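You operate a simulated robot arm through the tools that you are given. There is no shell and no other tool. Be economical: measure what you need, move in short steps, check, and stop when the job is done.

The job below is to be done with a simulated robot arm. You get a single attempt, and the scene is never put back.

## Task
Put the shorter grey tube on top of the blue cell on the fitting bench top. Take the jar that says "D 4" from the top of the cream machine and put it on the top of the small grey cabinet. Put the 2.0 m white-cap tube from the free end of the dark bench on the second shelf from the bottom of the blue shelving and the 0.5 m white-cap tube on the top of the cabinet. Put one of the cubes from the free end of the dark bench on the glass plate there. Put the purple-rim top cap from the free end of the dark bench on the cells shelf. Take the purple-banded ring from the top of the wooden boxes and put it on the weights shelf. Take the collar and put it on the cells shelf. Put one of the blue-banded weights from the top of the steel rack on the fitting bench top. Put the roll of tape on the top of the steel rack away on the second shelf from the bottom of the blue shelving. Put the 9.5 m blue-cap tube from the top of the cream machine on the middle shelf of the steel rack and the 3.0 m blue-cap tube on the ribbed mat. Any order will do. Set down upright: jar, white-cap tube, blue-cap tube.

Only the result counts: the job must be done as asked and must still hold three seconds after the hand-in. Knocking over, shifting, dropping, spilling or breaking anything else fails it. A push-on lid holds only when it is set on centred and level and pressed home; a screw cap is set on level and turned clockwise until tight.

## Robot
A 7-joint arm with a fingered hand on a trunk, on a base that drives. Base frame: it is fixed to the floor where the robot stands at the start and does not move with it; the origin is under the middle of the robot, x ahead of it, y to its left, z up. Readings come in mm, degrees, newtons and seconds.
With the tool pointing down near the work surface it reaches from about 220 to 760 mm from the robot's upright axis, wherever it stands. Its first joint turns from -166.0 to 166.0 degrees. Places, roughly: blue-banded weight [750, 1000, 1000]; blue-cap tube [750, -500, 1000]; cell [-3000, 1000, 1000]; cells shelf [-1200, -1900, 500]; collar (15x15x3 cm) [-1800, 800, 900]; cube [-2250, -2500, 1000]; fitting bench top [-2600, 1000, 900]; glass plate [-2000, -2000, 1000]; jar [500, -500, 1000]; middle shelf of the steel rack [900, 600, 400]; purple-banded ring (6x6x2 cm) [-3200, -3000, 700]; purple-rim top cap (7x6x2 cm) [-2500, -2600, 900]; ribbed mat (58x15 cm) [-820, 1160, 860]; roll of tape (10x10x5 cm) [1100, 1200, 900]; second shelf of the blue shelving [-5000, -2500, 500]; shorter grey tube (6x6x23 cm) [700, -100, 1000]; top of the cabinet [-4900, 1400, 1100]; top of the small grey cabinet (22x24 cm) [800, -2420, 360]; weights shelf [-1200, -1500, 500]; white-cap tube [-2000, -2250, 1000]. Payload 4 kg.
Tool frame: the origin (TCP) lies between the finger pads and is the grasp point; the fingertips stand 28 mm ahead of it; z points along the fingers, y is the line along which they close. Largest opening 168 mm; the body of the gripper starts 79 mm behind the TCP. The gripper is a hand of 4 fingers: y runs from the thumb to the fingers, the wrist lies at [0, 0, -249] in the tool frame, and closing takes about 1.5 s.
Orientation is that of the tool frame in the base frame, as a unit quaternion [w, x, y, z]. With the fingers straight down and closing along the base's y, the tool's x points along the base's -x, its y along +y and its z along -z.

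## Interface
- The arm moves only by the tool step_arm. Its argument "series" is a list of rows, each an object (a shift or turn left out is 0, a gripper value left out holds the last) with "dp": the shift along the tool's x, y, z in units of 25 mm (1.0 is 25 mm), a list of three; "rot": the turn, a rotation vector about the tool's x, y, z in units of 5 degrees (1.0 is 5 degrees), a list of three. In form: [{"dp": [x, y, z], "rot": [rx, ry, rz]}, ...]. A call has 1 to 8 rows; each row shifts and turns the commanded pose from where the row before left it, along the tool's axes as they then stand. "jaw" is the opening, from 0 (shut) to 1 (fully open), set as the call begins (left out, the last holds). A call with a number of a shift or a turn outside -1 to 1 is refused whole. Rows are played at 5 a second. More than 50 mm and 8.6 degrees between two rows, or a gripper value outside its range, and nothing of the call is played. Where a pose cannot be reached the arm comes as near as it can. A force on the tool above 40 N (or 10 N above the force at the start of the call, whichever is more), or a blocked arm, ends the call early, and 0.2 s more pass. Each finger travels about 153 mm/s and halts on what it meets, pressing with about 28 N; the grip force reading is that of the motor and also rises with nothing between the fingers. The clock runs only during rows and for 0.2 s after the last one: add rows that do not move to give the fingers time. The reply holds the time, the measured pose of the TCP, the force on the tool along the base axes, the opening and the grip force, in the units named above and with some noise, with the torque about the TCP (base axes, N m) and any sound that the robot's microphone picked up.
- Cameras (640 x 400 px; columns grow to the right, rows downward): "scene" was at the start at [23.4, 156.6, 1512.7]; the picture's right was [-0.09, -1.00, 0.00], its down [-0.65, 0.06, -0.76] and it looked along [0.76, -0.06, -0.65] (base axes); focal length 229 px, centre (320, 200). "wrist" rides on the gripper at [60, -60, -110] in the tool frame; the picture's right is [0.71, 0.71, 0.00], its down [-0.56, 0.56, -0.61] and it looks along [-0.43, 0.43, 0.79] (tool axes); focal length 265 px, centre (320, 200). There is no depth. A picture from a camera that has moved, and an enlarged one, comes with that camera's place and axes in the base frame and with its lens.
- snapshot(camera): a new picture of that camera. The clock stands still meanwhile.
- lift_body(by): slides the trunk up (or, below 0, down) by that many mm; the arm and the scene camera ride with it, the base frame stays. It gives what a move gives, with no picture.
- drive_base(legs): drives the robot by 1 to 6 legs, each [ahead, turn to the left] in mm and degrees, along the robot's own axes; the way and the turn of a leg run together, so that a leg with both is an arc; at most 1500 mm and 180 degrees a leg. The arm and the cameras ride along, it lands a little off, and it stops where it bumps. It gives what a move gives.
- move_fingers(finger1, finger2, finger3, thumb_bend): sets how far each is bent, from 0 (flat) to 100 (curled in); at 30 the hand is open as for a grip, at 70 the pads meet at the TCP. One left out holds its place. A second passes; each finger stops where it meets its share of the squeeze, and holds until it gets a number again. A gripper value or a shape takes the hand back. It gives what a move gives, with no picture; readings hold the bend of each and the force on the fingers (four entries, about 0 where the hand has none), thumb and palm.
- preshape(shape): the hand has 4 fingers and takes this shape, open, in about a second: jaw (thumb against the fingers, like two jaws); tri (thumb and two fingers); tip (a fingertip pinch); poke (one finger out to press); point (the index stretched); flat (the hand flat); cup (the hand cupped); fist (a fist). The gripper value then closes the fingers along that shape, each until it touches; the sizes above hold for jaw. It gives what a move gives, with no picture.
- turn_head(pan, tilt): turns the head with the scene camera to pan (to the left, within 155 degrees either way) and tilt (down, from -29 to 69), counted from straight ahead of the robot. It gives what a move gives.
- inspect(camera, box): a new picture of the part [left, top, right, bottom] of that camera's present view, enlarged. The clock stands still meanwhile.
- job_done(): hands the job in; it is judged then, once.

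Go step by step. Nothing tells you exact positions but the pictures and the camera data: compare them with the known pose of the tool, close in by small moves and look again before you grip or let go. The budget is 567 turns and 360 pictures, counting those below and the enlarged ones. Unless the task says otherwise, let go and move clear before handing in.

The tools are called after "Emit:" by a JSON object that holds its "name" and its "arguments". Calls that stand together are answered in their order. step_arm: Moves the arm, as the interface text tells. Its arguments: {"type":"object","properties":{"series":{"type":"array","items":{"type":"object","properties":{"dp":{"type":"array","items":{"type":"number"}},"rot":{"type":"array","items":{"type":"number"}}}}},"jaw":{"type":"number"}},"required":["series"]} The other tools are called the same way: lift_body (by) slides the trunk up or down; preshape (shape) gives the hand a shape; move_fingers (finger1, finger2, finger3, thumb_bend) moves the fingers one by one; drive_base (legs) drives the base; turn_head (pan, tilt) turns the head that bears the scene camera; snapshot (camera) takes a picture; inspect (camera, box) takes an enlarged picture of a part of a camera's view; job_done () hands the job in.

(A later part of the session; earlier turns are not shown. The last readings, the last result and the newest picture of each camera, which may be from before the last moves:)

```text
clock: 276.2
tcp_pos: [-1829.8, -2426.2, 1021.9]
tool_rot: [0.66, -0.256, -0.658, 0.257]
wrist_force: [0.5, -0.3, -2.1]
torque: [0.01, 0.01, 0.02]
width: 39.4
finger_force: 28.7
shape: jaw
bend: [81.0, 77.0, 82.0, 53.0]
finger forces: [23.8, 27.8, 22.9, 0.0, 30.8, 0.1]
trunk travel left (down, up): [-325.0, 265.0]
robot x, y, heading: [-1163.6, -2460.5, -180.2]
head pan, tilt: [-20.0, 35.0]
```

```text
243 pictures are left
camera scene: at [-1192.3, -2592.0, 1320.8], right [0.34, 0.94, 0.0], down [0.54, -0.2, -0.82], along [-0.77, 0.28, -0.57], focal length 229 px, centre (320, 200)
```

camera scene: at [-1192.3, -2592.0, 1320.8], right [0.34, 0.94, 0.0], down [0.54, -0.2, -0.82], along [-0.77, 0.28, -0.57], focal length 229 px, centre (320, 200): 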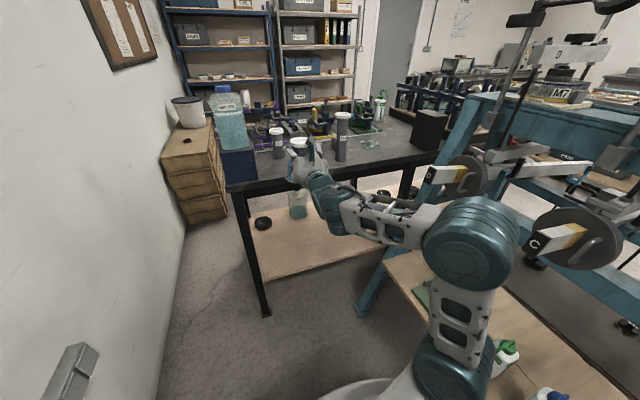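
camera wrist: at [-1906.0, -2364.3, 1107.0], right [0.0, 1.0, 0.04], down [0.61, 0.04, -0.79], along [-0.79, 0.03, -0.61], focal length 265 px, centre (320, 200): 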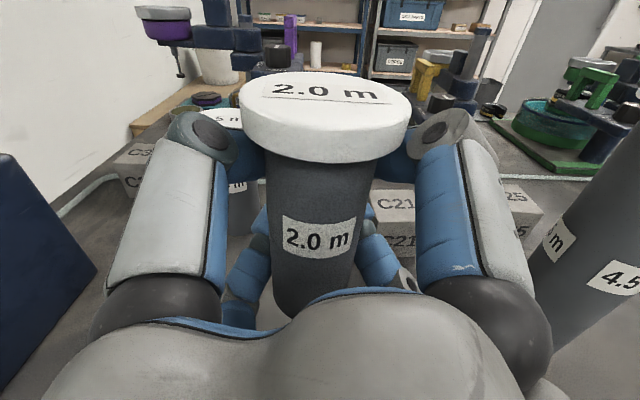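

Emit:
{"name": "inspect", "arguments": {"camera": "scene", "box": [400, 130, 620, 290]}}

Emit:
{"name": "turn_head", "arguments": {"pan": -60, "tilt": 35}}

Emit:
{"name": "snapshot", "arguments": {"camera": "scene"}}

```text
2.50 times, centred on (510, 210) of scene
camera zoom: at [-1192.3, -2592.0, 1320.8], right [0.34, 0.94, 0.0], down [0.54, -0.2, -0.82], along [-0.77, 0.28, -0.57], focal length 572 px, centre (-155, 175)
```

zoom: 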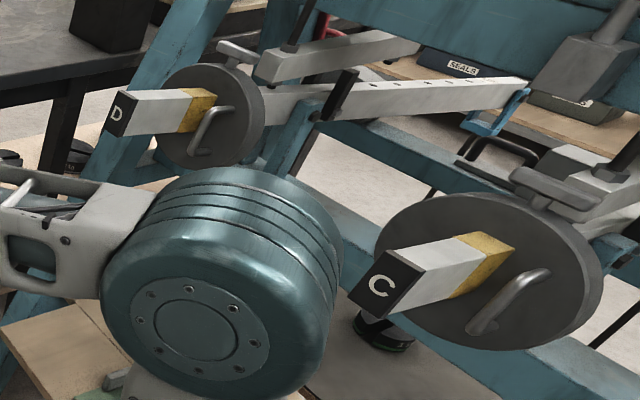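

```text
clock: 277.3
tcp_pos: [-1830.9, -2427.4, 1021.5]
tool_rot: [0.66, -0.255, -0.658, 0.257]
wrist_force: [-0.1, 0.8, -2.9]
torque: [0.06, 0.05, 0.02]
width: 39.4
finger_force: 28.2
shape: jaw
bend: [81.0, 77.0, 82.0, 53.0]
finger forces: [23.8, 27.8, 22.9, 0.0, 30.8, 0.0]
trunk travel left (down, up): [-325.0, 265.0]
robot x, y, heading: [-1169.0, -2462.4, -180.2]
head pan, tilt: [-60.0, 35.0]
```

```text
241 pictures are left
camera scene: at [-1153.7, -2545.9, 1320.8], right [0.87, 0.5, 0.0], down [0.29, -0.5, -0.82], along [-0.41, 0.71, -0.57], focal length 229 px, centre (320, 200)
```

scene: 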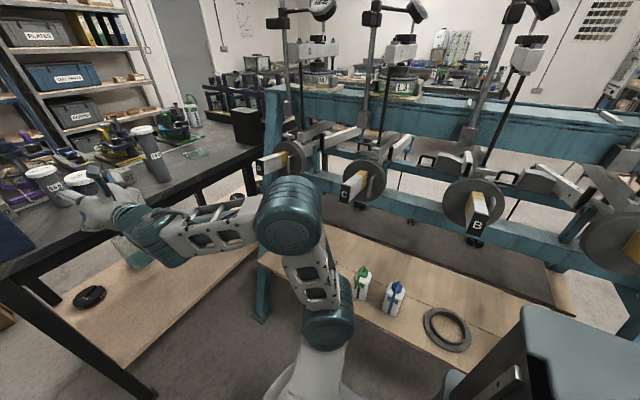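

The elbow would graze the lever tails if I backed at this height. I lower the trunk so it passes beneath them, then back out.

Emit:
{"name": "lift_body", "arguments": {"by": -180}}

Emit:
{"name": "snapshot", "arguments": {"camera": "scene"}}

```text
clock: 279.3
tcp_pos: [-1829.8, -2427.3, 840.9]
tool_rot: [0.66, -0.256, -0.658, 0.257]
wrist_force: [-0.1, 0.2, -2.8]
torque: [-0.02, 0.02, 0.01]
width: 39.5
finger_force: 27.9
shape: jaw
bend: [81.0, 77.0, 82.0, 53.0]
finger forces: [23.7, 27.9, 23.0, 0.0, 30.9, 0.0]
trunk travel left (down, up): [-145.0, 445.0]
robot x, y, heading: [-1169.1, -2459.8, -179.6]
head pan, tilt: [-60.0, 35.0]
```

```text
240 pictures are left
camera scene: at [-1153.6, -2545.9, 1140.8], right [0.87, 0.5, 0.0], down [0.29, -0.5, -0.82], along [-0.41, 0.71, -0.57], focal length 229 px, centre (320, 200)
```

scene: 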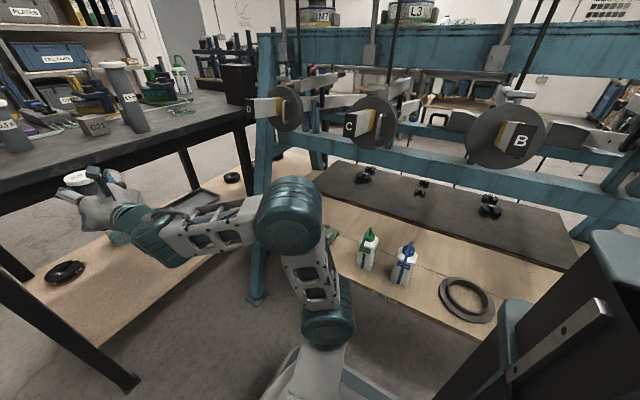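

Emit:
{"name": "drive_base", "arguments": {"legs": [[-1250, 0], [0, -70], [500, 0], [500, -20], [900, 0], [0, 90]]}}

Emit:
{"name": "lift_body", "arguments": {"by": 150}}

Emit:
{"name": "turn_head", "arguments": {"pan": 15, "tilt": 20}}

Emit:
{"name": "snapshot", "arguments": {"camera": "scene"}}

```text
clock: 302.0
tcp_pos: [-780.0, -546.9, 841.2]
tool_rot: [0.662, -0.26, -0.657, 0.25]
wrist_force: [0.1, -1.4, -2.8]
torque: [0.01, 0.02, 0.03]
width: 39.4
finger_force: 27.4
shape: jaw
bend: [81.0, 77.0, 82.0, 53.0]
finger forces: [24.4, 27.9, 23.1, 0.1, 31.3, 0.0]
trunk travel left (down, up): [-145.0, 445.0]
robot x, y, heading: [-120.5, -592.1, 179.0]
head pan, tilt: [-60.0, 35.0]
```

```text
clock: 303.8
tcp_pos: [-780.2, -546.4, 989.8]
tool_rot: [0.662, -0.262, -0.656, 0.249]
wrist_force: [-0.3, 0.2, -2.2]
torque: [0.04, 0.01, 0.0]
width: 39.1
finger_force: 28.0
shape: jaw
bend: [81.0, 77.0, 82.0, 53.0]
finger forces: [24.4, 27.9, 23.1, 0.0, 31.2, 0.1]
trunk travel left (down, up): [-295.0, 295.0]
robot x, y, heading: [-120.2, -592.2, 179.2]
head pan, tilt: [-60.0, 35.0]
```

```text
clock: 305.2
tcp_pos: [-781.6, -545.6, 991.3]
tool_rot: [0.662, -0.261, -0.656, 0.251]
wrist_force: [-0.8, -0.1, -2.7]
torque: [0.02, 0.05, -0.01]
width: 39.5
finger_force: 28.2
shape: jaw
bend: [81.0, 77.0, 82.0, 53.0]
finger forces: [24.5, 28.0, 23.1, 0.0, 31.2, 0.1]
trunk travel left (down, up): [-295.0, 295.0]
robot x, y, heading: [-118.6, -591.3, 178.9]
head pan, tilt: [15.0, 20.0]
```

```text
239 pictures are left
camera scene: at [-154.1, -777.5, 1314.6], right [-0.24, 0.97, 0.0], down [0.33, 0.08, -0.94], along [-0.91, -0.23, -0.34], focal length 229 px, centre (320, 200)
```

scene: 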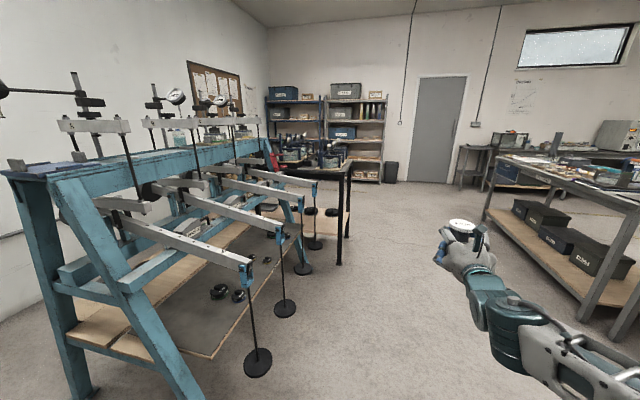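

The dark bench runs along y (from −2670 to about −1015), with an aisle on its far side toward the shelving. I drive past its near end.

Emit:
{"name": "drive_base", "arguments": {"legs": [[1500, 0], [1500, 0], [300, 0]]}}

Emit:
{"name": "turn_head", "arguments": {"pan": 40, "tilt": 20}}

Emit:
{"name": "snapshot", "arguments": {"camera": "scene"}}

Emit:
{"name": "turn_head", "arguments": {"pan": 100, "tilt": 25}}

Emit:
{"name": "snapshot", "arguments": {"camera": "scene"}}

```text
clock: 321.4
tcp_pos: [-4094.6, -518.7, 992.2]
tool_rot: [0.661, -0.258, -0.657, 0.254]
wrist_force: [-0.2, 1.0, -2.0]
torque: [-0.05, 0.07, -0.03]
width: 39.4
finger_force: 28.3
shape: jaw
bend: [81.0, 77.0, 82.0, 53.0]
finger forces: [24.7, 28.3, 23.4, 0.0, 31.4, 0.1]
trunk travel left (down, up): [-295.0, 295.0]
robot x, y, heading: [-3435.5, -558.8, 179.5]
head pan, tilt: [15.0, 20.0]
```

```text
clock: 322.3
tcp_pos: [-4095.5, -519.5, 991.0]
tool_rot: [0.661, -0.259, -0.658, 0.253]
wrist_force: [0.0, 0.5, -1.2]
torque: [-0.02, 0.01, 0.01]
width: 39.3
finger_force: 28.2
shape: jaw
bend: [81.0, 77.0, 82.0, 53.0]
finger forces: [24.7, 28.3, 23.3, 0.0, 31.6, 0.1]
trunk travel left (down, up): [-295.0, 295.0]
robot x, y, heading: [-3435.4, -561.5, 179.6]
head pan, tilt: [40.0, 20.0]
```

```text
238 pictures are left
camera scene: at [-3449.2, -780.0, 1314.6], right [-0.64, 0.77, 0.0], down [0.26, 0.22, -0.94], along [-0.73, -0.6, -0.34], focal length 229 px, centre (320, 200)
```

scene: 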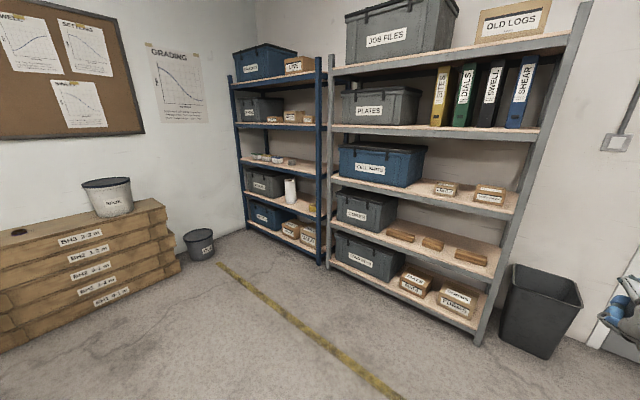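

```text
clock: 323.6
tcp_pos: [-4095.4, -520.0, 992.1]
tool_rot: [0.661, -0.258, -0.657, 0.253]
wrist_force: [0.1, -0.2, -2.0]
torque: [-0.02, 0.03, -0.01]
width: 39.3
finger_force: 28.4
shape: jaw
bend: [81.0, 77.0, 82.0, 53.0]
finger forces: [24.7, 28.3, 23.4, 0.0, 31.6, 0.0]
trunk travel left (down, up): [-295.0, 295.0]
robot x, y, heading: [-3436.8, -558.2, 179.5]
head pan, tilt: [100.0, 25.0]
```

```text
237 pictures are left
camera scene: at [-3362.1, -811.7, 1306.6], right [-0.99, -0.16, 0.0], down [-0.07, 0.42, -0.91], along [0.15, -0.89, -0.42], focal length 229 px, centre (320, 200)
```

scene: 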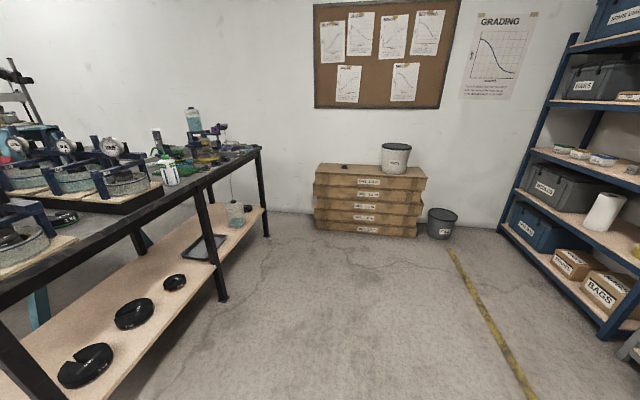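

Emit:
{"name": "turn_head", "arguments": {"pan": 40, "tilt": 20}}

Emit:
{"name": "inspect", "arguments": {"camera": "scene", "box": [225, 130, 345, 270]}}

```text
clock: 324.9
tcp_pos: [-4096.0, -519.2, 992.6]
tool_rot: [0.661, -0.258, -0.658, 0.254]
wrist_force: [-0.5, 0.3, -1.9]
torque: [0.0, 0.02, 0.01]
width: 39.2
finger_force: 28.9
shape: jaw
bend: [81.0, 77.0, 82.0, 53.0]
finger forces: [24.6, 28.3, 23.4, 0.0, 31.6, 0.0]
trunk travel left (down, up): [-295.0, 295.0]
robot x, y, heading: [-3431.3, -555.9, 179.7]
head pan, tilt: [40.0, 20.0]
```

```text
2.86 times, centred on (285, 200) of scene
camera zoom: at [-3449.1, -780.1, 1314.6], right [-0.64, 0.77, 0.0], down [0.26, 0.22, -0.94], along [-0.72, -0.6, -0.34], focal length 653 px, centre (420, 200)
```

zoom: 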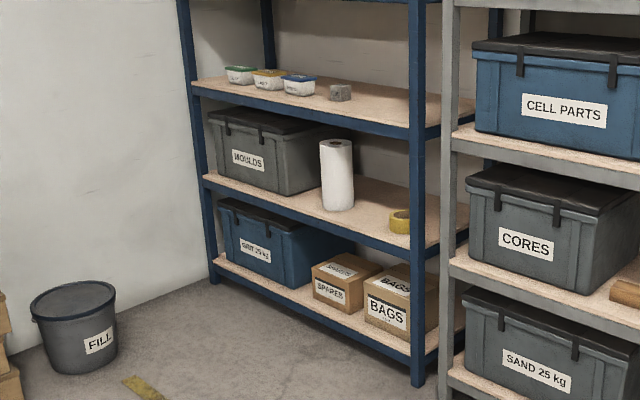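

There's free room on the second shelf between the white roll and the yellow tape. I drive in front of it.

Emit:
{"name": "drive_base", "arguments": {"legs": [[465, 0], [0, 90], [1500, 0], [230, 0], [0, -90]]}}

Emit:
{"name": "lift_body", "arguments": {"by": -290}}

Emit:
{"name": "turn_head", "arguments": {"pan": 0, "tilt": 25}}

Emit:
{"name": "snapshot", "arguments": {"camera": "scene"}}

Emit:
{"name": "snapshot", "arguments": {"camera": "wrist"}}

```text
clock: 343.7
tcp_pos: [-4535.4, -2264.8, 991.8]
tool_rot: [-0.657, 0.247, 0.662, -0.265]
wrist_force: [-0.8, 0.2, -2.3]
torque: [0.02, 0.0, -0.03]
width: 39.1
finger_force: 28.1
shape: jaw
bend: [81.0, 77.0, 82.0, 53.0]
finger forces: [24.9, 28.4, 23.4, 0.2, 31.4, 0.0]
trunk travel left (down, up): [-295.0, 295.0]
robot x, y, heading: [-3873.5, -2285.1, -178.8]
head pan, tilt: [40.0, 20.0]
```

```text
clock: 346.6
tcp_pos: [-4536.3, -2263.9, 702.0]
tool_rot: [-0.657, 0.248, 0.662, -0.263]
wrist_force: [-0.2, -0.1, -2.5]
torque: [0.0, 0.0, 0.0]
width: 39.1
finger_force: 27.8
shape: jaw
bend: [81.0, 77.0, 82.0, 53.0]
finger forces: [25.0, 28.4, 23.5, 0.0, 31.4, 0.0]
trunk travel left (down, up): [-5.0, 585.0]
robot x, y, heading: [-3872.5, -2283.9, -178.6]
head pan, tilt: [40.0, 20.0]
```

```text
clock: 347.7
tcp_pos: [-4535.2, -2264.6, 701.9]
tool_rot: [-0.657, 0.248, 0.662, -0.264]
wrist_force: [-0.2, -0.5, -1.8]
torque: [0.02, 0.02, 0.01]
width: 39.0
finger_force: 27.5
shape: jaw
bend: [81.0, 77.0, 82.0, 53.0]
finger forces: [25.0, 28.5, 23.5, 0.1, 31.4, 0.0]
trunk travel left (down, up): [-5.0, 585.0]
robot x, y, heading: [-3872.1, -2280.1, -178.5]
head pan, tilt: [0.0, 25.0]
```

```text
235 pictures are left
camera scene: at [-3902.8, -2445.0, 1016.5], right [-0.03, 1.0, 0.0], down [0.42, 0.01, -0.91], along [-0.91, -0.02, -0.42], focal length 229 px, centre (320, 200)
```

scene: 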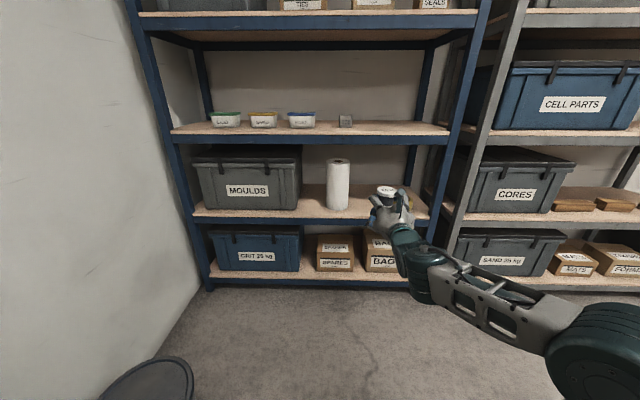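

```text
234 pictures are left
camera wrist: at [-4427.0, -2265.5, 787.0], right [-0.02, 1.0, 0.04], down [0.61, 0.05, -0.79], along [-0.79, 0.01, -0.61], focal length 265 px, centre (320, 200)
```

wrist: 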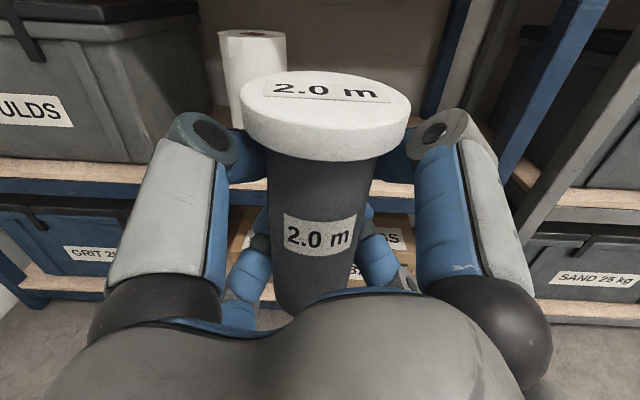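

Shelf top reads about z 508. I lower the hand 100 mm and drive in.

Emit:
{"name": "step_arm", "arguments": {"series": [{"dp": [-0.739, 0.675, 0]}, {"dp": [-0.739, 0.675, 0]}, {"dp": [-0.739, 0.675, 0]}, {"dp": [-0.739, 0.675, 0]}]}}

Emit:
{"name": "drive_base", "arguments": {"legs": [[280, 0]]}}

Emit:
{"name": "snapshot", "arguments": {"camera": "scene"}}

Emit:
{"name": "snapshot", "arguments": {"camera": "wrist"}}

```text
clock: 348.7
tcp_pos: [-4537.1, -2265.8, 601.6]
tool_rot: [-0.657, 0.246, 0.661, -0.265]
wrist_force: [0.2, 0.9, -2.0]
torque: [0.02, -0.01, 0.0]
width: 39.0
finger_force: 28.0
shape: jaw
bend: [81.0, 77.0, 82.0, 54.0]
finger forces: [25.2, 28.5, 23.5, 0.1, 31.6, 0.0]
trunk travel left (down, up): [-5.0, 585.0]
robot x, y, heading: [-3871.6, -2283.5, -178.8]
head pan, tilt: [0.0, 25.0]
```

```text
clock: 350.7
tcp_pos: [-4818.0, -2272.1, 601.2]
tool_rot: [-0.656, 0.248, 0.662, -0.264]
wrist_force: [-0.6, 0.3, -3.2]
torque: [0.01, 0.05, 0.01]
width: 39.0
finger_force: 28.2
shape: jaw
bend: [81.0, 77.0, 82.0, 54.0]
finger forces: [25.1, 28.5, 23.5, 0.0, 31.6, 0.0]
trunk travel left (down, up): [-5.0, 585.0]
robot x, y, heading: [-4151.3, -2287.1, -178.3]
head pan, tilt: [0.0, 25.0]
```

```text
233 pictures are left
camera scene: at [-4183.0, -2452.2, 1016.5], right [-0.03, 1.0, 0.0], down [0.42, 0.01, -0.91], along [-0.91, -0.02, -0.42], focal length 229 px, centre (320, 200)
```

scene: 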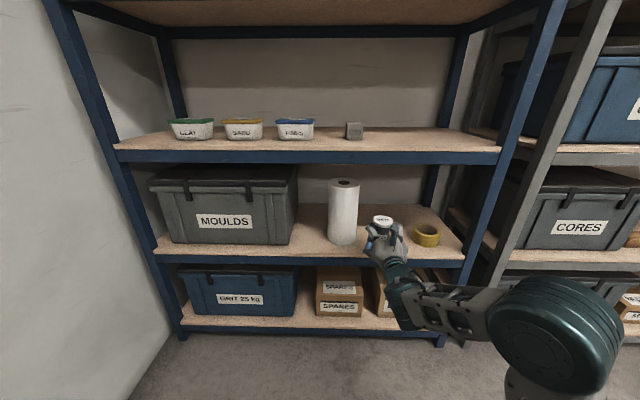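

```text
232 pictures are left
camera wrist: at [-4708.5, -2273.2, 686.2], right [-0.03, 1.0, 0.04], down [0.61, 0.05, -0.79], along [-0.79, 0.01, -0.61], focal length 265 px, centre (320, 200)
```

wrist: 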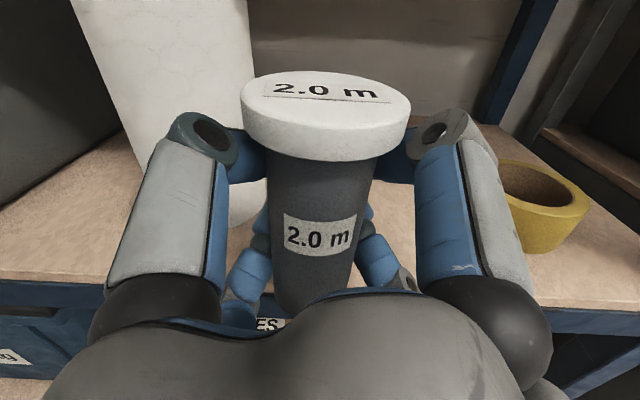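

The free gap lies between y −2339 (white roll) and −2090 (yellow tape). I shift right ~105 mm to leave room for the other tape roll, then move in.

Emit:
{"name": "step_arm", "arguments": {"series": [{"dp": [0.578, 0.632, 0]}, {"dp": [0.578, 0.632, 0]}, {"dp": [0.578, 0.632, 0]}, {"dp": [0.578, 0.632, 0]}, {"dp": [0.578, 0.632, 0]}]}}

Emit:
{"name": "drive_base", "arguments": {"legs": [[95, 0]]}}

Emit:
{"name": "snapshot", "arguments": {"camera": "wrist"}}

Emit:
{"name": "inspect", "arguments": {"camera": "scene", "box": [290, 160, 490, 285]}}

```text
clock: 351.9
tcp_pos: [-4818.5, -2166.2, 599.3]
tool_rot: [-0.657, 0.245, 0.662, -0.266]
wrist_force: [-0.9, -1.6, -1.7]
torque: [0.03, 0.02, 0.02]
width: 38.7
finger_force: 27.9
shape: jaw
bend: [81.0, 77.0, 82.0, 54.0]
finger forces: [25.5, 29.2, 24.1, 0.0, 32.1, 0.0]
trunk travel left (down, up): [-5.0, 585.0]
robot x, y, heading: [-4154.5, -2289.8, -178.4]
head pan, tilt: [0.0, 25.0]
```

```text
clock: 353.0
tcp_pos: [-4915.8, -2168.6, 599.2]
tool_rot: [-0.657, 0.248, 0.662, -0.264]
wrist_force: [0.3, -0.5, -2.5]
torque: [0.02, 0.01, 0.0]
width: 38.9
finger_force: 27.6
shape: jaw
bend: [81.0, 77.0, 82.0, 54.0]
finger forces: [25.4, 29.3, 24.0, 0.1, 32.1, 0.0]
trunk travel left (down, up): [-5.0, 585.0]
robot x, y, heading: [-4251.2, -2292.7, -178.8]
head pan, tilt: [0.0, 25.0]
```

```text
231 pictures are left
camera wrist: at [-4806.2, -2169.2, 685.7], right [-0.03, 1.0, 0.04], down [0.61, 0.05, -0.79], along [-0.79, 0.01, -0.61], focal length 265 px, centre (320, 200)
```

wrist: 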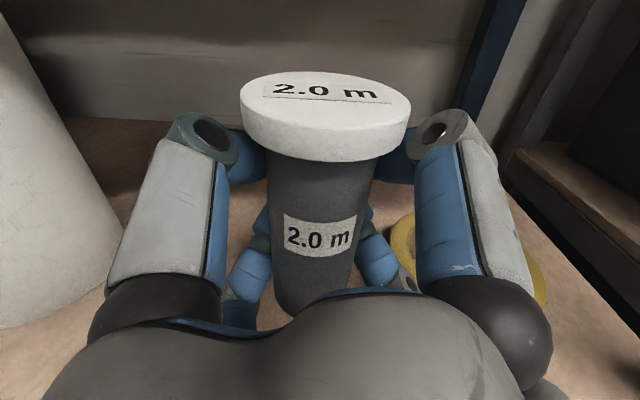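

```text
3.20 times, centred on (390, 222) of scene
camera zoom: at [-4278.1, -2454.5, 1016.5], right [-0.03, 1.0, 0.0], down [0.42, 0.01, -0.91], along [-0.91, -0.02, -0.42], focal length 732 px, centre (96, 128)
```

zoom: 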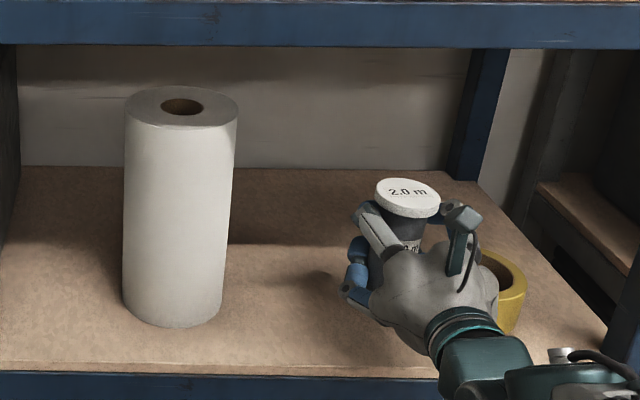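

Emit:
{"name": "step_arm", "arguments": {"series": [{"dp": [-0.3, 0.27, 0]}, {"dp": [-0.15, 0.135, 0]}, {}]}}

Emit:
{"name": "step_arm", "arguments": {"series": [{"dp": [-0.09, 0.08, 0]}, {}]}}

Emit:
{"name": "step_arm", "arguments": {"series": [{"dp": [-0.09, 0.08, 0]}, {}]}}

Emit:
{"name": "step_arm", "arguments": {"series": [{"dp": [-0.09, 0.08, 0]}, {}]}}

```text
clock: 353.8
tcp_pos: [-4915.6, -2168.1, 583.9]
tool_rot: [-0.656, 0.247, 0.662, -0.265]
wrist_force: [0.6, -0.4, -3.0]
torque: [0.02, 0.03, 0.02]
width: 38.7
finger_force: 28.3
shape: jaw
bend: [81.0, 77.0, 82.0, 54.0]
finger forces: [25.4, 29.2, 24.0, 0.0, 32.1, 0.1]
trunk travel left (down, up): [-5.0, 585.0]
robot x, y, heading: [-4250.0, -2290.1, -178.4]
head pan, tilt: [0.0, 25.0]
```

```text
clock: 354.4
tcp_pos: [-4915.3, -2167.7, 581.8]
tool_rot: [-0.656, 0.248, 0.662, -0.263]
wrist_force: [0.3, -0.5, -2.1]
torque: [-0.01, 0.04, 0.0]
width: 38.8
finger_force: 28.2
shape: jaw
bend: [81.0, 77.0, 82.0, 54.0]
finger forces: [25.4, 29.1, 24.0, 0.0, 32.2, 0.1]
trunk travel left (down, up): [-5.0, 585.0]
robot x, y, heading: [-4251.2, -2289.6, -178.3]
head pan, tilt: [0.0, 25.0]
```

```text
clock: 355.0
tcp_pos: [-4914.6, -2168.9, 580.2]
tool_rot: [-0.656, 0.247, 0.662, -0.265]
wrist_force: [-0.5, 0.1, -2.0]
torque: [0.02, 0.04, -0.01]
width: 38.6
finger_force: 28.2
shape: jaw
bend: [81.0, 77.0, 82.0, 54.0]
finger forces: [25.4, 29.2, 24.0, 0.0, 32.1, 0.1]
trunk travel left (down, up): [-5.0, 585.0]
robot x, y, heading: [-4248.9, -2290.4, -178.4]
head pan, tilt: [0.0, 25.0]
```

```text
clock: 355.6
tcp_pos: [-4913.9, -2168.2, 576.6]
tool_rot: [-0.656, 0.247, 0.662, -0.265]
wrist_force: [-0.4, 0.3, -2.4]
torque: [-0.02, 0.03, 0.01]
width: 38.8
finger_force: 28.2
shape: jaw
bend: [81.0, 77.0, 82.0, 54.0]
finger forces: [25.4, 29.2, 24.1, 0.0, 32.1, 0.0]
trunk travel left (down, up): [-5.0, 585.0]
robot x, y, heading: [-4246.0, -2291.8, -178.5]
head pan, tilt: [0.0, 25.0]
```

Emit:
{"name": "step_arm", "arguments": {"series": [{"dp": [-0.09, 0.08, 0]}, {"dp": [-0.09, 0.08, 0]}, {}]}}

Emit:
{"name": "step_arm", "arguments": {"series": [{"dp": [-0.09, 0.08, 0]}, {}]}}

Emit:
{"name": "step_arm", "arguments": {"series": [{"dp": [-0.09, 0.08, 0]}, {}]}}

Emit:
{"name": "step_arm", "arguments": {"series": [{"dp": [-0.09, 0.08, 0]}, {}]}}

Emit:
{"name": "inspect", "arguments": {"camera": "scene", "box": [350, 190, 470, 265]}}

```text
clock: 356.4
tcp_pos: [-4913.3, -2168.9, 570.5]
tool_rot: [-0.656, 0.247, 0.662, -0.264]
wrist_force: [-0.3, -0.7, -2.8]
torque: [0.04, 0.02, 0.02]
width: 38.7
finger_force: 28.0
shape: jaw
bend: [81.0, 77.0, 82.0, 54.0]
finger forces: [25.3, 29.2, 24.0, 0.0, 32.1, 0.0]
trunk travel left (down, up): [-5.0, 585.0]
robot x, y, heading: [-4248.4, -2293.4, -178.7]
head pan, tilt: [0.0, 25.0]
```

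```text
clock: 357.0
tcp_pos: [-4915.4, -2169.0, 567.5]
tool_rot: [-0.657, 0.247, 0.662, -0.265]
wrist_force: [0.7, 0.7, -2.6]
torque: [0.03, 0.03, 0.01]
width: 38.8
finger_force: 28.0
shape: jaw
bend: [81.0, 77.0, 83.0, 54.0]
finger forces: [25.4, 29.2, 24.0, 0.1, 32.1, 0.1]
trunk travel left (down, up): [-5.0, 585.0]
robot x, y, heading: [-4249.1, -2287.6, -178.5]
head pan, tilt: [0.0, 25.0]
```

```text
clock: 357.6
tcp_pos: [-4915.1, -2168.3, 563.7]
tool_rot: [-0.656, 0.247, 0.662, -0.263]
wrist_force: [0.6, -0.2, -2.5]
torque: [-0.02, 0.03, -0.01]
width: 38.8
finger_force: 28.1
shape: jaw
bend: [81.0, 77.0, 83.0, 54.0]
finger forces: [25.4, 29.2, 24.1, 0.0, 32.1, 0.1]
trunk travel left (down, up): [-5.0, 585.0]
robot x, y, heading: [-4245.7, -2290.1, -178.6]
head pan, tilt: [0.0, 25.0]
```

```text
clock: 358.2
tcp_pos: [-4916.3, -2169.0, 561.9]
tool_rot: [-0.656, 0.247, 0.662, -0.265]
wrist_force: [0.4, 0.7, -2.6]
torque: [0.02, 0.04, 0.02]
width: 38.9
finger_force: 28.3
shape: jaw
bend: [81.0, 77.0, 83.0, 54.0]
finger forces: [25.4, 29.1, 24.1, 0.1, 32.1, 0.0]
trunk travel left (down, up): [-5.0, 585.0]
robot x, y, heading: [-4250.2, -2291.5, -178.3]
head pan, tilt: [0.0, 25.0]
```

```text
5.33 times, centred on (410, 228) of scene
camera zoom: at [-4278.1, -2454.6, 1016.5], right [-0.03, 1.0, 0.0], down [0.42, 0.01, -0.91], along [-0.91, -0.02, -0.42], focal length 1220 px, centre (-160, 53)
```

zoom: 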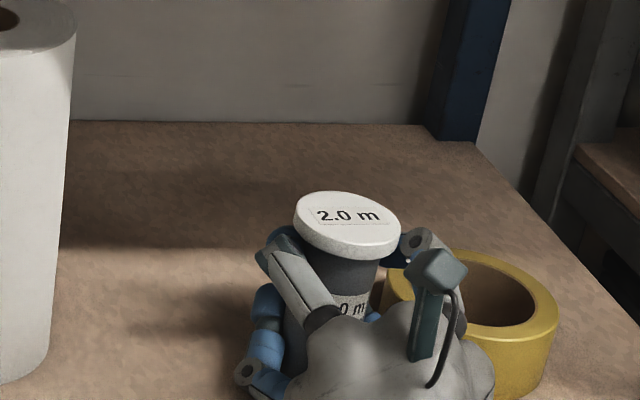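

Emit:
{"name": "step_arm", "arguments": {"series": [{"dp": [-0.09, 0.08, 0]}, {"dp": [-0.09, 0.08, 0]}, {}]}}

Emit:
{"name": "step_arm", "arguments": {"series": [{"dp": [-0.09, 0.08, 0]}, {}]}}

Emit:
{"name": "step_arm", "arguments": {"series": [{"dp": [-0.09, 0.08, 0]}, {}]}}

Emit:
{"name": "step_arm", "arguments": {"series": [{"dp": [-0.09, 0.08, 0]}, {}]}}

```text
clock: 359.0
tcp_pos: [-4915.0, -2169.3, 559.9]
tool_rot: [0.66, -0.246, -0.659, 0.265]
wrist_force: [-3.8, 0.8, 21.5]
torque: [0.37, -0.3, 0.07]
width: 38.8
finger_force: 27.7
shape: jaw
bend: [81.0, 77.0, 83.0, 54.0]
finger forces: [22.0, 36.4, 27.0, 0.0, 33.1, 0.1]
trunk travel left (down, up): [-5.0, 585.0]
robot x, y, heading: [-4249.4, -2293.0, -178.6]
head pan, tilt: [0.0, 25.0]
```

```text
clock: 359.6
tcp_pos: [-4914.3, -2168.8, 560.8]
tool_rot: [0.663, -0.245, -0.655, 0.267]
wrist_force: [-4.0, 0.4, 38.4]
torque: [0.01, -0.84, 0.24]
width: 38.8
finger_force: 27.9
shape: jaw
bend: [81.0, 77.0, 83.0, 53.0]
finger forces: [21.5, 40.3, 39.4, 0.0, 32.7, 0.1]
trunk travel left (down, up): [-5.0, 585.0]
robot x, y, heading: [-4251.1, -2292.0, -178.5]
head pan, tilt: [0.0, 25.0]
```

```text
clock: 360.2
tcp_pos: [-4915.0, -2168.8, 561.7]
tool_rot: [0.665, -0.244, -0.653, 0.268]
wrist_force: [4.6, -2.6, 47.6]
torque: [-0.71, -1.69, 0.31]
width: 38.8
finger_force: 27.6
shape: jaw
bend: [81.0, 77.0, 83.0, 53.0]
finger forces: [22.1, 40.0, 52.2, 0.0, 32.0, 0.0]
trunk travel left (down, up): [-5.0, 585.0]
robot x, y, heading: [-4248.4, -2291.1, -178.5]
head pan, tilt: [0.0, 25.0]
```

```text
clock: 360.7
tcp_pos: [-4918.0, -2169.7, 559.8]
tool_rot: [0.67, -0.242, -0.648, 0.27]
wrist_force: [0.6, 0.5, 18.9]
torque: [-0.16, -0.62, -0.06]
width: 38.5
finger_force: 27.5
shape: jaw
bend: [81.0, 78.0, 83.0, 54.0]
finger forces: [23.4, 36.2, 36.6, 0.0, 32.4, 0.0]
trunk travel left (down, up): [-5.0, 585.0]
robot x, y, heading: [-4248.2, -2293.3, -178.6]
head pan, tilt: [0.0, 25.0]
stopped in row 2: the force on the tool passed its limit at 59 N (the readings are from after the stop); the commanded pose is now the measured one
```

Contact at TCP z ≈ 560. I ease up a little and check before releasing.

Emit:
{"name": "step_arm", "arguments": {"series": [{"dp": [0.06, -0.055, 0]}, {}]}}

Emit:
{"name": "inspect", "arguments": {"camera": "scene", "box": [350, 190, 470, 265]}}

Emit:
{"name": "snapshot", "arguments": {"camera": "wrist"}}

```text
clock: 361.3
tcp_pos: [-4916.7, -2167.9, 560.9]
tool_rot: [0.667, -0.245, -0.65, 0.269]
wrist_force: [-4.2, 1.4, 17.5]
torque: [0.07, -0.32, -0.05]
width: 38.6
finger_force: 28.1
shape: jaw
bend: [81.0, 78.0, 83.0, 54.0]
finger forces: [22.8, 38.3, 33.0, 0.0, 32.2, 0.0]
trunk travel left (down, up): [-5.0, 585.0]
robot x, y, heading: [-4248.6, -2291.1, -178.6]
head pan, tilt: [0.0, 25.0]
```

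```text
5.33 times, centred on (410, 228) of scene
camera zoom: at [-4276.8, -2454.8, 1016.5], right [-0.03, 1.0, 0.0], down [0.42, 0.01, -0.91], along [-0.91, -0.02, -0.42], focal length 1220 px, centre (-160, 53)
```

zoom: 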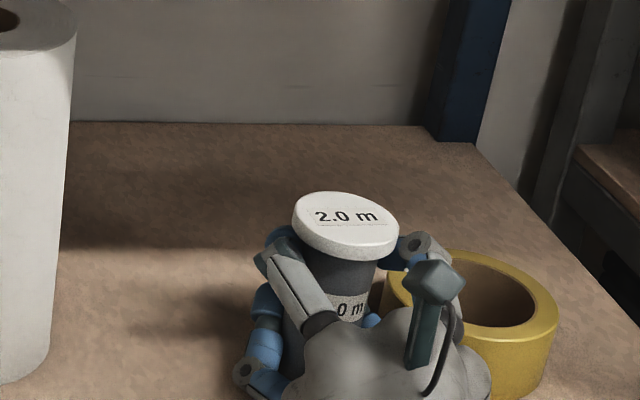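

```text
227 pictures are left
camera wrist: at [-4805.5, -2169.5, 642.5], right [-0.02, 1.0, 0.04], down [0.59, 0.05, -0.81], along [-0.81, 0.01, -0.59], focal length 265 px, centre (320, 200)
```

wrist: 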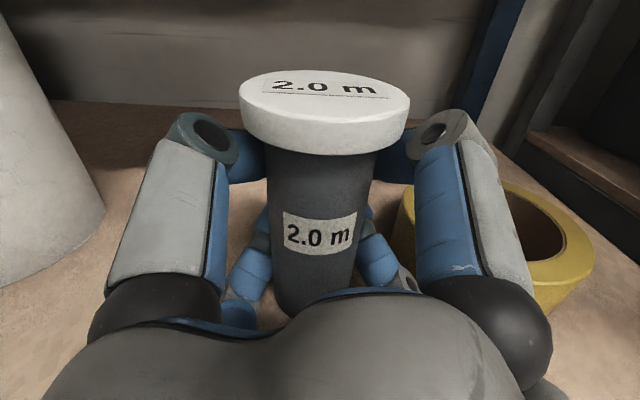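

Emit:
{"name": "step_arm", "arguments": {"series": [{"dp": [0.08, -0.07, 0], "rot": [-0.27, -0.295, 0]}, {}]}}

Emit:
{"name": "inspect", "arguments": {"camera": "wrist", "box": [190, 120, 450, 340]}}

```text
clock: 361.9
tcp_pos: [-4917.5, -2170.1, 561.0]
tool_rot: [-0.653, 0.249, 0.665, -0.264]
wrist_force: [-2.8, -0.2, 4.3]
torque: [0.17, 0.12, 0.04]
width: 38.6
finger_force: 28.0
shape: jaw
bend: [81.0, 77.0, 83.0, 54.0]
finger forces: [24.4, 36.5, 28.9, 0.2, 32.4, 0.0]
trunk travel left (down, up): [-5.0, 585.0]
robot x, y, heading: [-4248.6, -2294.8, -178.5]
head pan, tilt: [0.0, 25.0]
```

```text
1.82 times, centred on (320, 230) of wrist
camera zoom: at [-4809.2, -2169.5, 646.9], right [-0.02, 1.0, 0.04], down [0.62, 0.05, -0.78], along [-0.78, 0.01, -0.62], focal length 483 px, centre (320, 146)
```

zoom: 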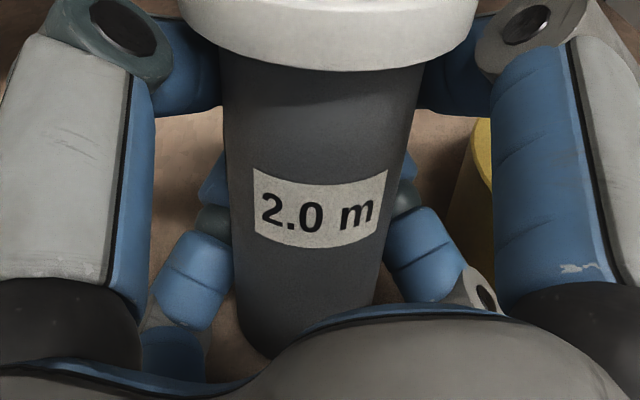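

Level and supported. I open in stages, raising slightly to keep the lower fingers off the shelf.

Emit:
{"name": "step_arm", "arguments": {"series": [{}, {}, {}], "jaw": 0.38}}

Emit:
{"name": "step_arm", "arguments": {"series": [{"dp": [0.15, -0.135, 0]}, {}, {}], "jaw": 0.48}}

Emit:
{"name": "snapshot", "arguments": {"camera": "wrist"}}

```text
clock: 362.7
tcp_pos: [-4917.8, -2168.2, 561.5]
tool_rot: [-0.655, 0.248, 0.663, -0.264]
wrist_force: [0.6, 1.1, 1.4]
torque: [-0.01, -0.03, 0.04]
width: 63.1
finger_force: 0.1
shape: jaw
bend: [79.0, 79.0, 79.0, 41.0]
finger forces: [0.1, 0.1, 2.1, 0.0, 0.0, 0.1]
trunk travel left (down, up): [-5.0, 585.0]
robot x, y, heading: [-4249.1, -2292.9, -178.5]
head pan, tilt: [0.0, 25.0]
```

```text
clock: 363.5
tcp_pos: [-4917.5, -2168.2, 566.0]
tool_rot: [-0.654, 0.249, 0.663, -0.264]
wrist_force: [-0.4, 0.3, 0.7]
torque: [0.0, 0.01, -0.01]
width: 80.4
finger_force: 0.0
shape: jaw
bend: [35.0, 35.0, 35.0, 35.0]
finger forces: [0.1, 0.0, 0.0, 0.0, 0.1, 0.1]
trunk travel left (down, up): [-5.0, 585.0]
robot x, y, heading: [-4248.2, -2290.1, -178.4]
head pan, tilt: [0.0, 25.0]
```

```text
225 pictures are left
camera wrist: at [-4808.9, -2169.4, 652.7], right [-0.02, 1.0, 0.04], down [0.62, 0.05, -0.79], along [-0.79, 0.01, -0.62], focal length 265 px, centre (320, 200)
```

wrist: 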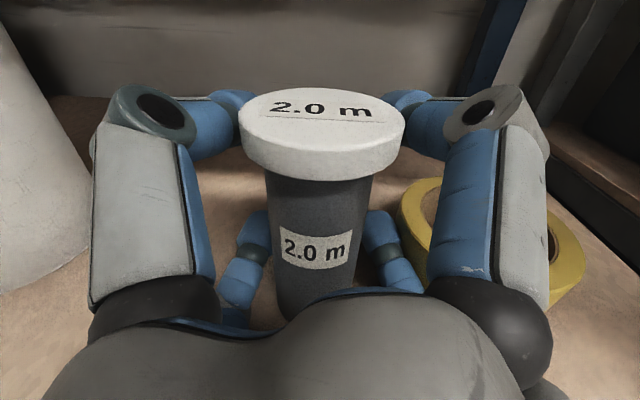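

Emit:
{"name": "step_arm", "arguments": {"series": [{}, {"dp": [0.22, -0.2, 0]}, {}], "jaw": 0.6}}

Emit:
{"name": "step_arm", "arguments": {"series": [{}, {"dp": [0.25, -0.225, 0]}, {}], "jaw": 0.75}}

Emit:
{"name": "snapshot", "arguments": {"camera": "wrist"}}

```text
clock: 364.3
tcp_pos: [-4915.9, -2169.6, 574.4]
tool_rot: [-0.654, 0.248, 0.664, -0.264]
wrist_force: [-0.2, -0.2, -0.7]
torque: [-0.04, -0.01, 0.03]
width: 100.1
finger_force: 0.0
shape: jaw
bend: [30.0, 30.0, 30.0, 30.0]
finger forces: [0.1, 0.5, 0.0, 0.0, 0.0, 0.0]
trunk travel left (down, up): [-5.0, 585.0]
robot x, y, heading: [-4251.5, -2295.7, -178.6]
head pan, tilt: [0.0, 25.0]
```

```text
clock: 365.1
tcp_pos: [-4917.9, -2167.7, 583.3]
tool_rot: [-0.654, 0.249, 0.663, -0.264]
wrist_force: [-0.5, 0.2, 0.0]
torque: [0.0, 0.02, -0.03]
width: 125.4
finger_force: 0.0
shape: jaw
bend: [24.0, 24.0, 24.0, 24.0]
finger forces: [0.1, 0.0, 0.0, 0.0, 0.0, 0.0]
trunk travel left (down, up): [-5.0, 585.0]
robot x, y, heading: [-4247.7, -2292.3, -178.5]
head pan, tilt: [0.0, 25.0]
```

```text
224 pictures are left
camera wrist: at [-4809.2, -2169.5, 668.4], right [-0.02, 1.0, 0.04], down [0.62, 0.05, -0.79], along [-0.79, 0.01, -0.62], focal length 265 px, centre (320, 200)
```

wrist: 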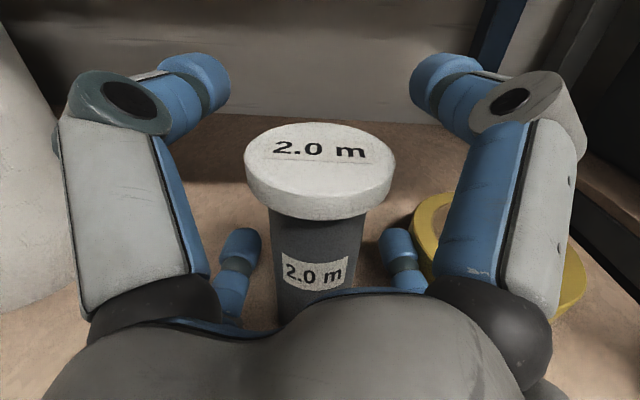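

The tube stands upright on the shelf. I back straight out.

Emit:
{"name": "drive_base", "arguments": {"legs": [[-250, 0]]}}

Emit:
{"name": "snapshot", "arguments": {"camera": "scene"}}

Emit:
{"name": "turn_head", "arguments": {"pan": 150, "tilt": 20}}

Emit:
{"name": "snapshot", "arguments": {"camera": "scene"}}

```text
clock: 366.9
tcp_pos: [-4668.2, -2161.3, 582.5]
tool_rot: [-0.655, 0.25, 0.663, -0.262]
wrist_force: [0.3, -0.3, -1.1]
torque: [-0.01, 0.04, 0.03]
width: 125.4
finger_force: 0.1
shape: jaw
bend: [24.0, 24.0, 24.0, 24.0]
finger forces: [0.0, 0.0, 0.0, 0.0, 0.1, 0.0]
trunk travel left (down, up): [-5.0, 585.0]
robot x, y, heading: [-3996.5, -2287.1, -178.9]
head pan, tilt: [0.0, 25.0]
```

```text
223 pictures are left
camera scene: at [-4029.7, -2448.5, 1016.5], right [-0.02, 1.0, 0.0], down [0.42, 0.01, -0.91], along [-0.91, -0.02, -0.42], focal length 229 px, centre (320, 200)
```

scene: 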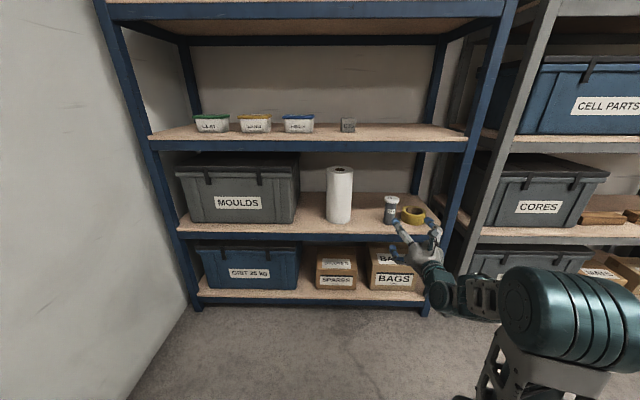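

```text
clock: 369.2
tcp_pos: [-4668.1, -2161.7, 581.3]
tool_rot: [-0.655, 0.251, 0.663, -0.262]
wrist_force: [0.5, 0.0, -0.5]
torque: [0.01, -0.01, 0.01]
width: 125.7
finger_force: 0.0
shape: jaw
bend: [24.0, 24.0, 24.0, 24.0]
finger forces: [0.0, 0.0, 0.0, 0.0, 0.0, 0.0]
trunk travel left (down, up): [-5.0, 585.0]
robot x, y, heading: [-4003.0, -2287.7, -178.8]
head pan, tilt: [150.0, 20.0]
```

```text
222 pictures are left
camera scene: at [-3855.9, -2491.1, 1024.6], right [-0.48, -0.88, 0.0], down [-0.3, 0.16, -0.94], along [0.82, -0.45, -0.34], focal length 229 px, centre (320, 200)
```

scene: 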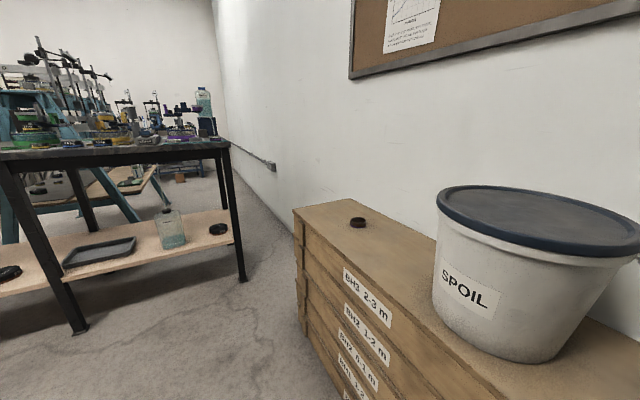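

Emit:
{"name": "inspect", "arguments": {"camera": "scene", "box": [330, 200, 394, 240]}}

Emit:
{"name": "inspect", "arguments": {"camera": "scene", "box": [0, 80, 230, 160]}}

```text
10.00 times, centred on (362, 220) of scene
camera zoom: at [-3855.9, -2491.1, 1024.6], right [-0.48, -0.88, 0.0], down [-0.3, 0.16, -0.94], along [0.82, -0.45, -0.34], focal length 2287 px, centre (-100, 0)
```

zoom: 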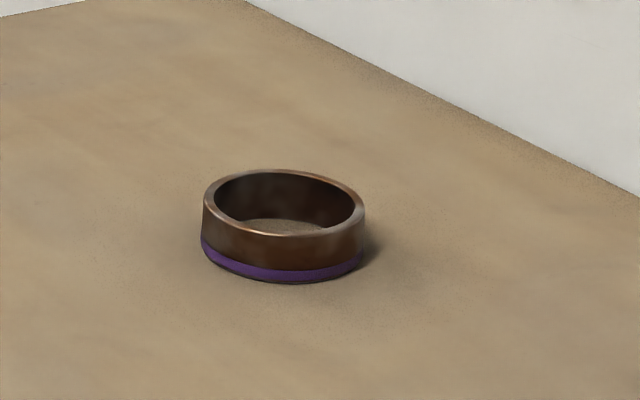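

```text
2.78 times, centred on (115, 120) of scene
camera zoom: at [-3855.9, -2491.1, 1024.6], right [-0.48, -0.88, 0.0], down [-0.3, 0.16, -0.94], along [0.82, -0.45, -0.34], focal length 636 px, centre (890, 423)
```

zoom: 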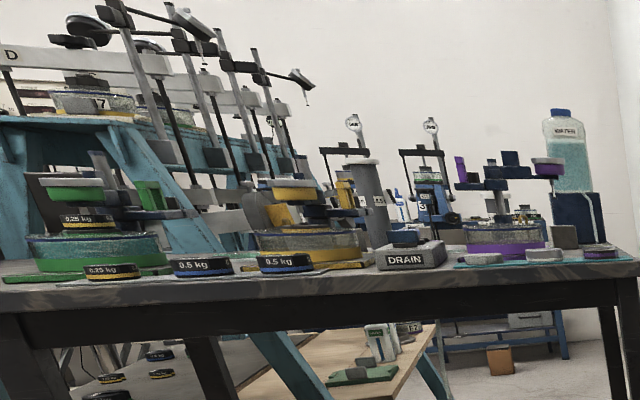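

Ring seen: purple band, about (-3254, -2981), box top near z 645. The remaining bench items are reachable top-down from this aisle, so I raise the trunk, pull the hand in and pitch it down again.

Emit:
{"name": "lift_body", "arguments": {"by": 430}}

Emit:
{"name": "step_arm", "arguments": {"series": [{"dp": [0, 0, -1]}, {"dp": [0, 0, -1]}, {"dp": [0, 0, -1]}, {"dp": [0, 0, -1]}, {"dp": [0, 0, -1]}, {"dp": [0, 0, -1]}]}}

Emit:
{"name": "step_arm", "arguments": {"series": [{"rot": [-0.675, -0.738, 0]}, {"rot": [-0.675, -0.738, 0]}, {"rot": [-0.675, -0.738, 0]}, {"rot": [-0.675, -0.738, 0]}, {"rot": [-0.675, -0.738, 0]}, {"rot": [-0.675, -0.738, 0]}, {"rot": [-0.675, -0.738, 0]}, {"rot": [-0.675, -0.738, 0]}]}}

Emit:
{"name": "step_arm", "arguments": {"series": [{"rot": [-0.675, -0.738, 0]}, {"rot": [-0.675, -0.738, 0]}, {"rot": [-0.675, -0.738, 0]}, {"rot": [-0.675, -0.738, 0]}, {"rot": [-0.675, -0.738, 0]}, {"rot": [-0.675, -0.738, 0]}, {"rot": [-0.675, -0.738, 0]}, {"rot": [-0.675, -0.738, 0]}]}}

Emit:
{"name": "step_arm", "arguments": {"series": [{"rot": [-0.675, -0.738, 0]}, {"rot": [-0.675, -0.738, 0]}, {}]}}

Emit:
{"name": "snapshot", "arguments": {"camera": "wrist"}}

```text
refused: 430 is not a number from -400 to 400
```

```text
clock: 370.6
tcp_pos: [-4517.3, -2157.6, 584.1]
tool_rot: [-0.655, 0.25, 0.663, -0.263]
wrist_force: [0.0, 0.4, 0.6]
torque: [0.04, -0.01, -0.02]
width: 125.6
finger_force: 0.1
shape: jaw
bend: [24.0, 24.0, 24.0, 24.0]
finger forces: [0.0, 0.0, 0.0, 0.0, 0.0, 0.0]
trunk travel left (down, up): [-5.0, 585.0]
robot x, y, heading: [-4002.3, -2286.9, -178.8]
head pan, tilt: [150.0, 20.0]
```

```text
clock: 372.4
tcp_pos: [-4517.6, -2157.5, 583.3]
tool_rot: [-0.389, 0.32, 0.85, -0.157]
wrist_force: [0.1, -0.2, 0.7]
torque: [-0.02, 0.0, -0.02]
width: 125.6
finger_force: 0.0
shape: jaw
bend: [24.0, 24.0, 24.0, 24.0]
finger forces: [0.0, 0.0, 0.0, 0.0, 0.0, 0.0]
trunk travel left (down, up): [-5.0, 585.0]
robot x, y, heading: [-3999.3, -2287.8, -178.7]
head pan, tilt: [150.0, 20.0]
```

```text
clock: 374.2
tcp_pos: [-4517.7, -2156.9, 583.4]
tool_rot: [-0.079, 0.351, 0.932, -0.031]
wrist_force: [0.1, 0.6, -0.4]
torque: [0.01, -0.01, -0.02]
width: 125.9
finger_force: 0.1
shape: jaw
bend: [24.0, 24.0, 24.0, 24.0]
finger forces: [0.0, 0.0, 0.0, 0.1, 0.1, 0.0]
trunk travel left (down, up): [-5.0, 585.0]
robot x, y, heading: [-3999.8, -2285.4, -178.7]
head pan, tilt: [150.0, 20.0]
```

```text
clock: 375.0
tcp_pos: [-4517.8, -2158.7, 582.2]
tool_rot: [0.004, 0.353, 0.936, 0.001]
wrist_force: [0.4, -0.6, -0.5]
torque: [0.0, -0.03, 0.04]
width: 125.7
finger_force: 0.0
shape: jaw
bend: [24.0, 24.0, 24.0, 24.0]
finger forces: [0.0, 0.0, 0.0, 0.0, 0.0, 0.0]
trunk travel left (down, up): [-5.0, 585.0]
robot x, y, heading: [-3997.0, -2284.8, -178.7]
head pan, tilt: [150.0, 20.0]
```

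```text
219 pictures are left
camera wrist: at [-4604.7, -2163.0, 692.4], right [-0.06, 1.0, 0.0], down [0.78, 0.05, 0.62], along [0.62, 0.04, -0.78], focal length 265 px, centre (320, 200)
```

wrist: 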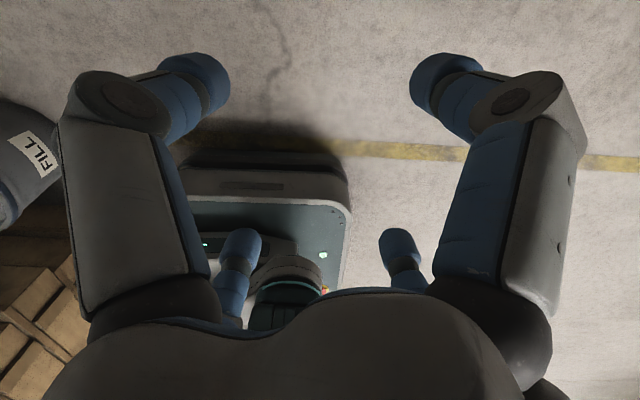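

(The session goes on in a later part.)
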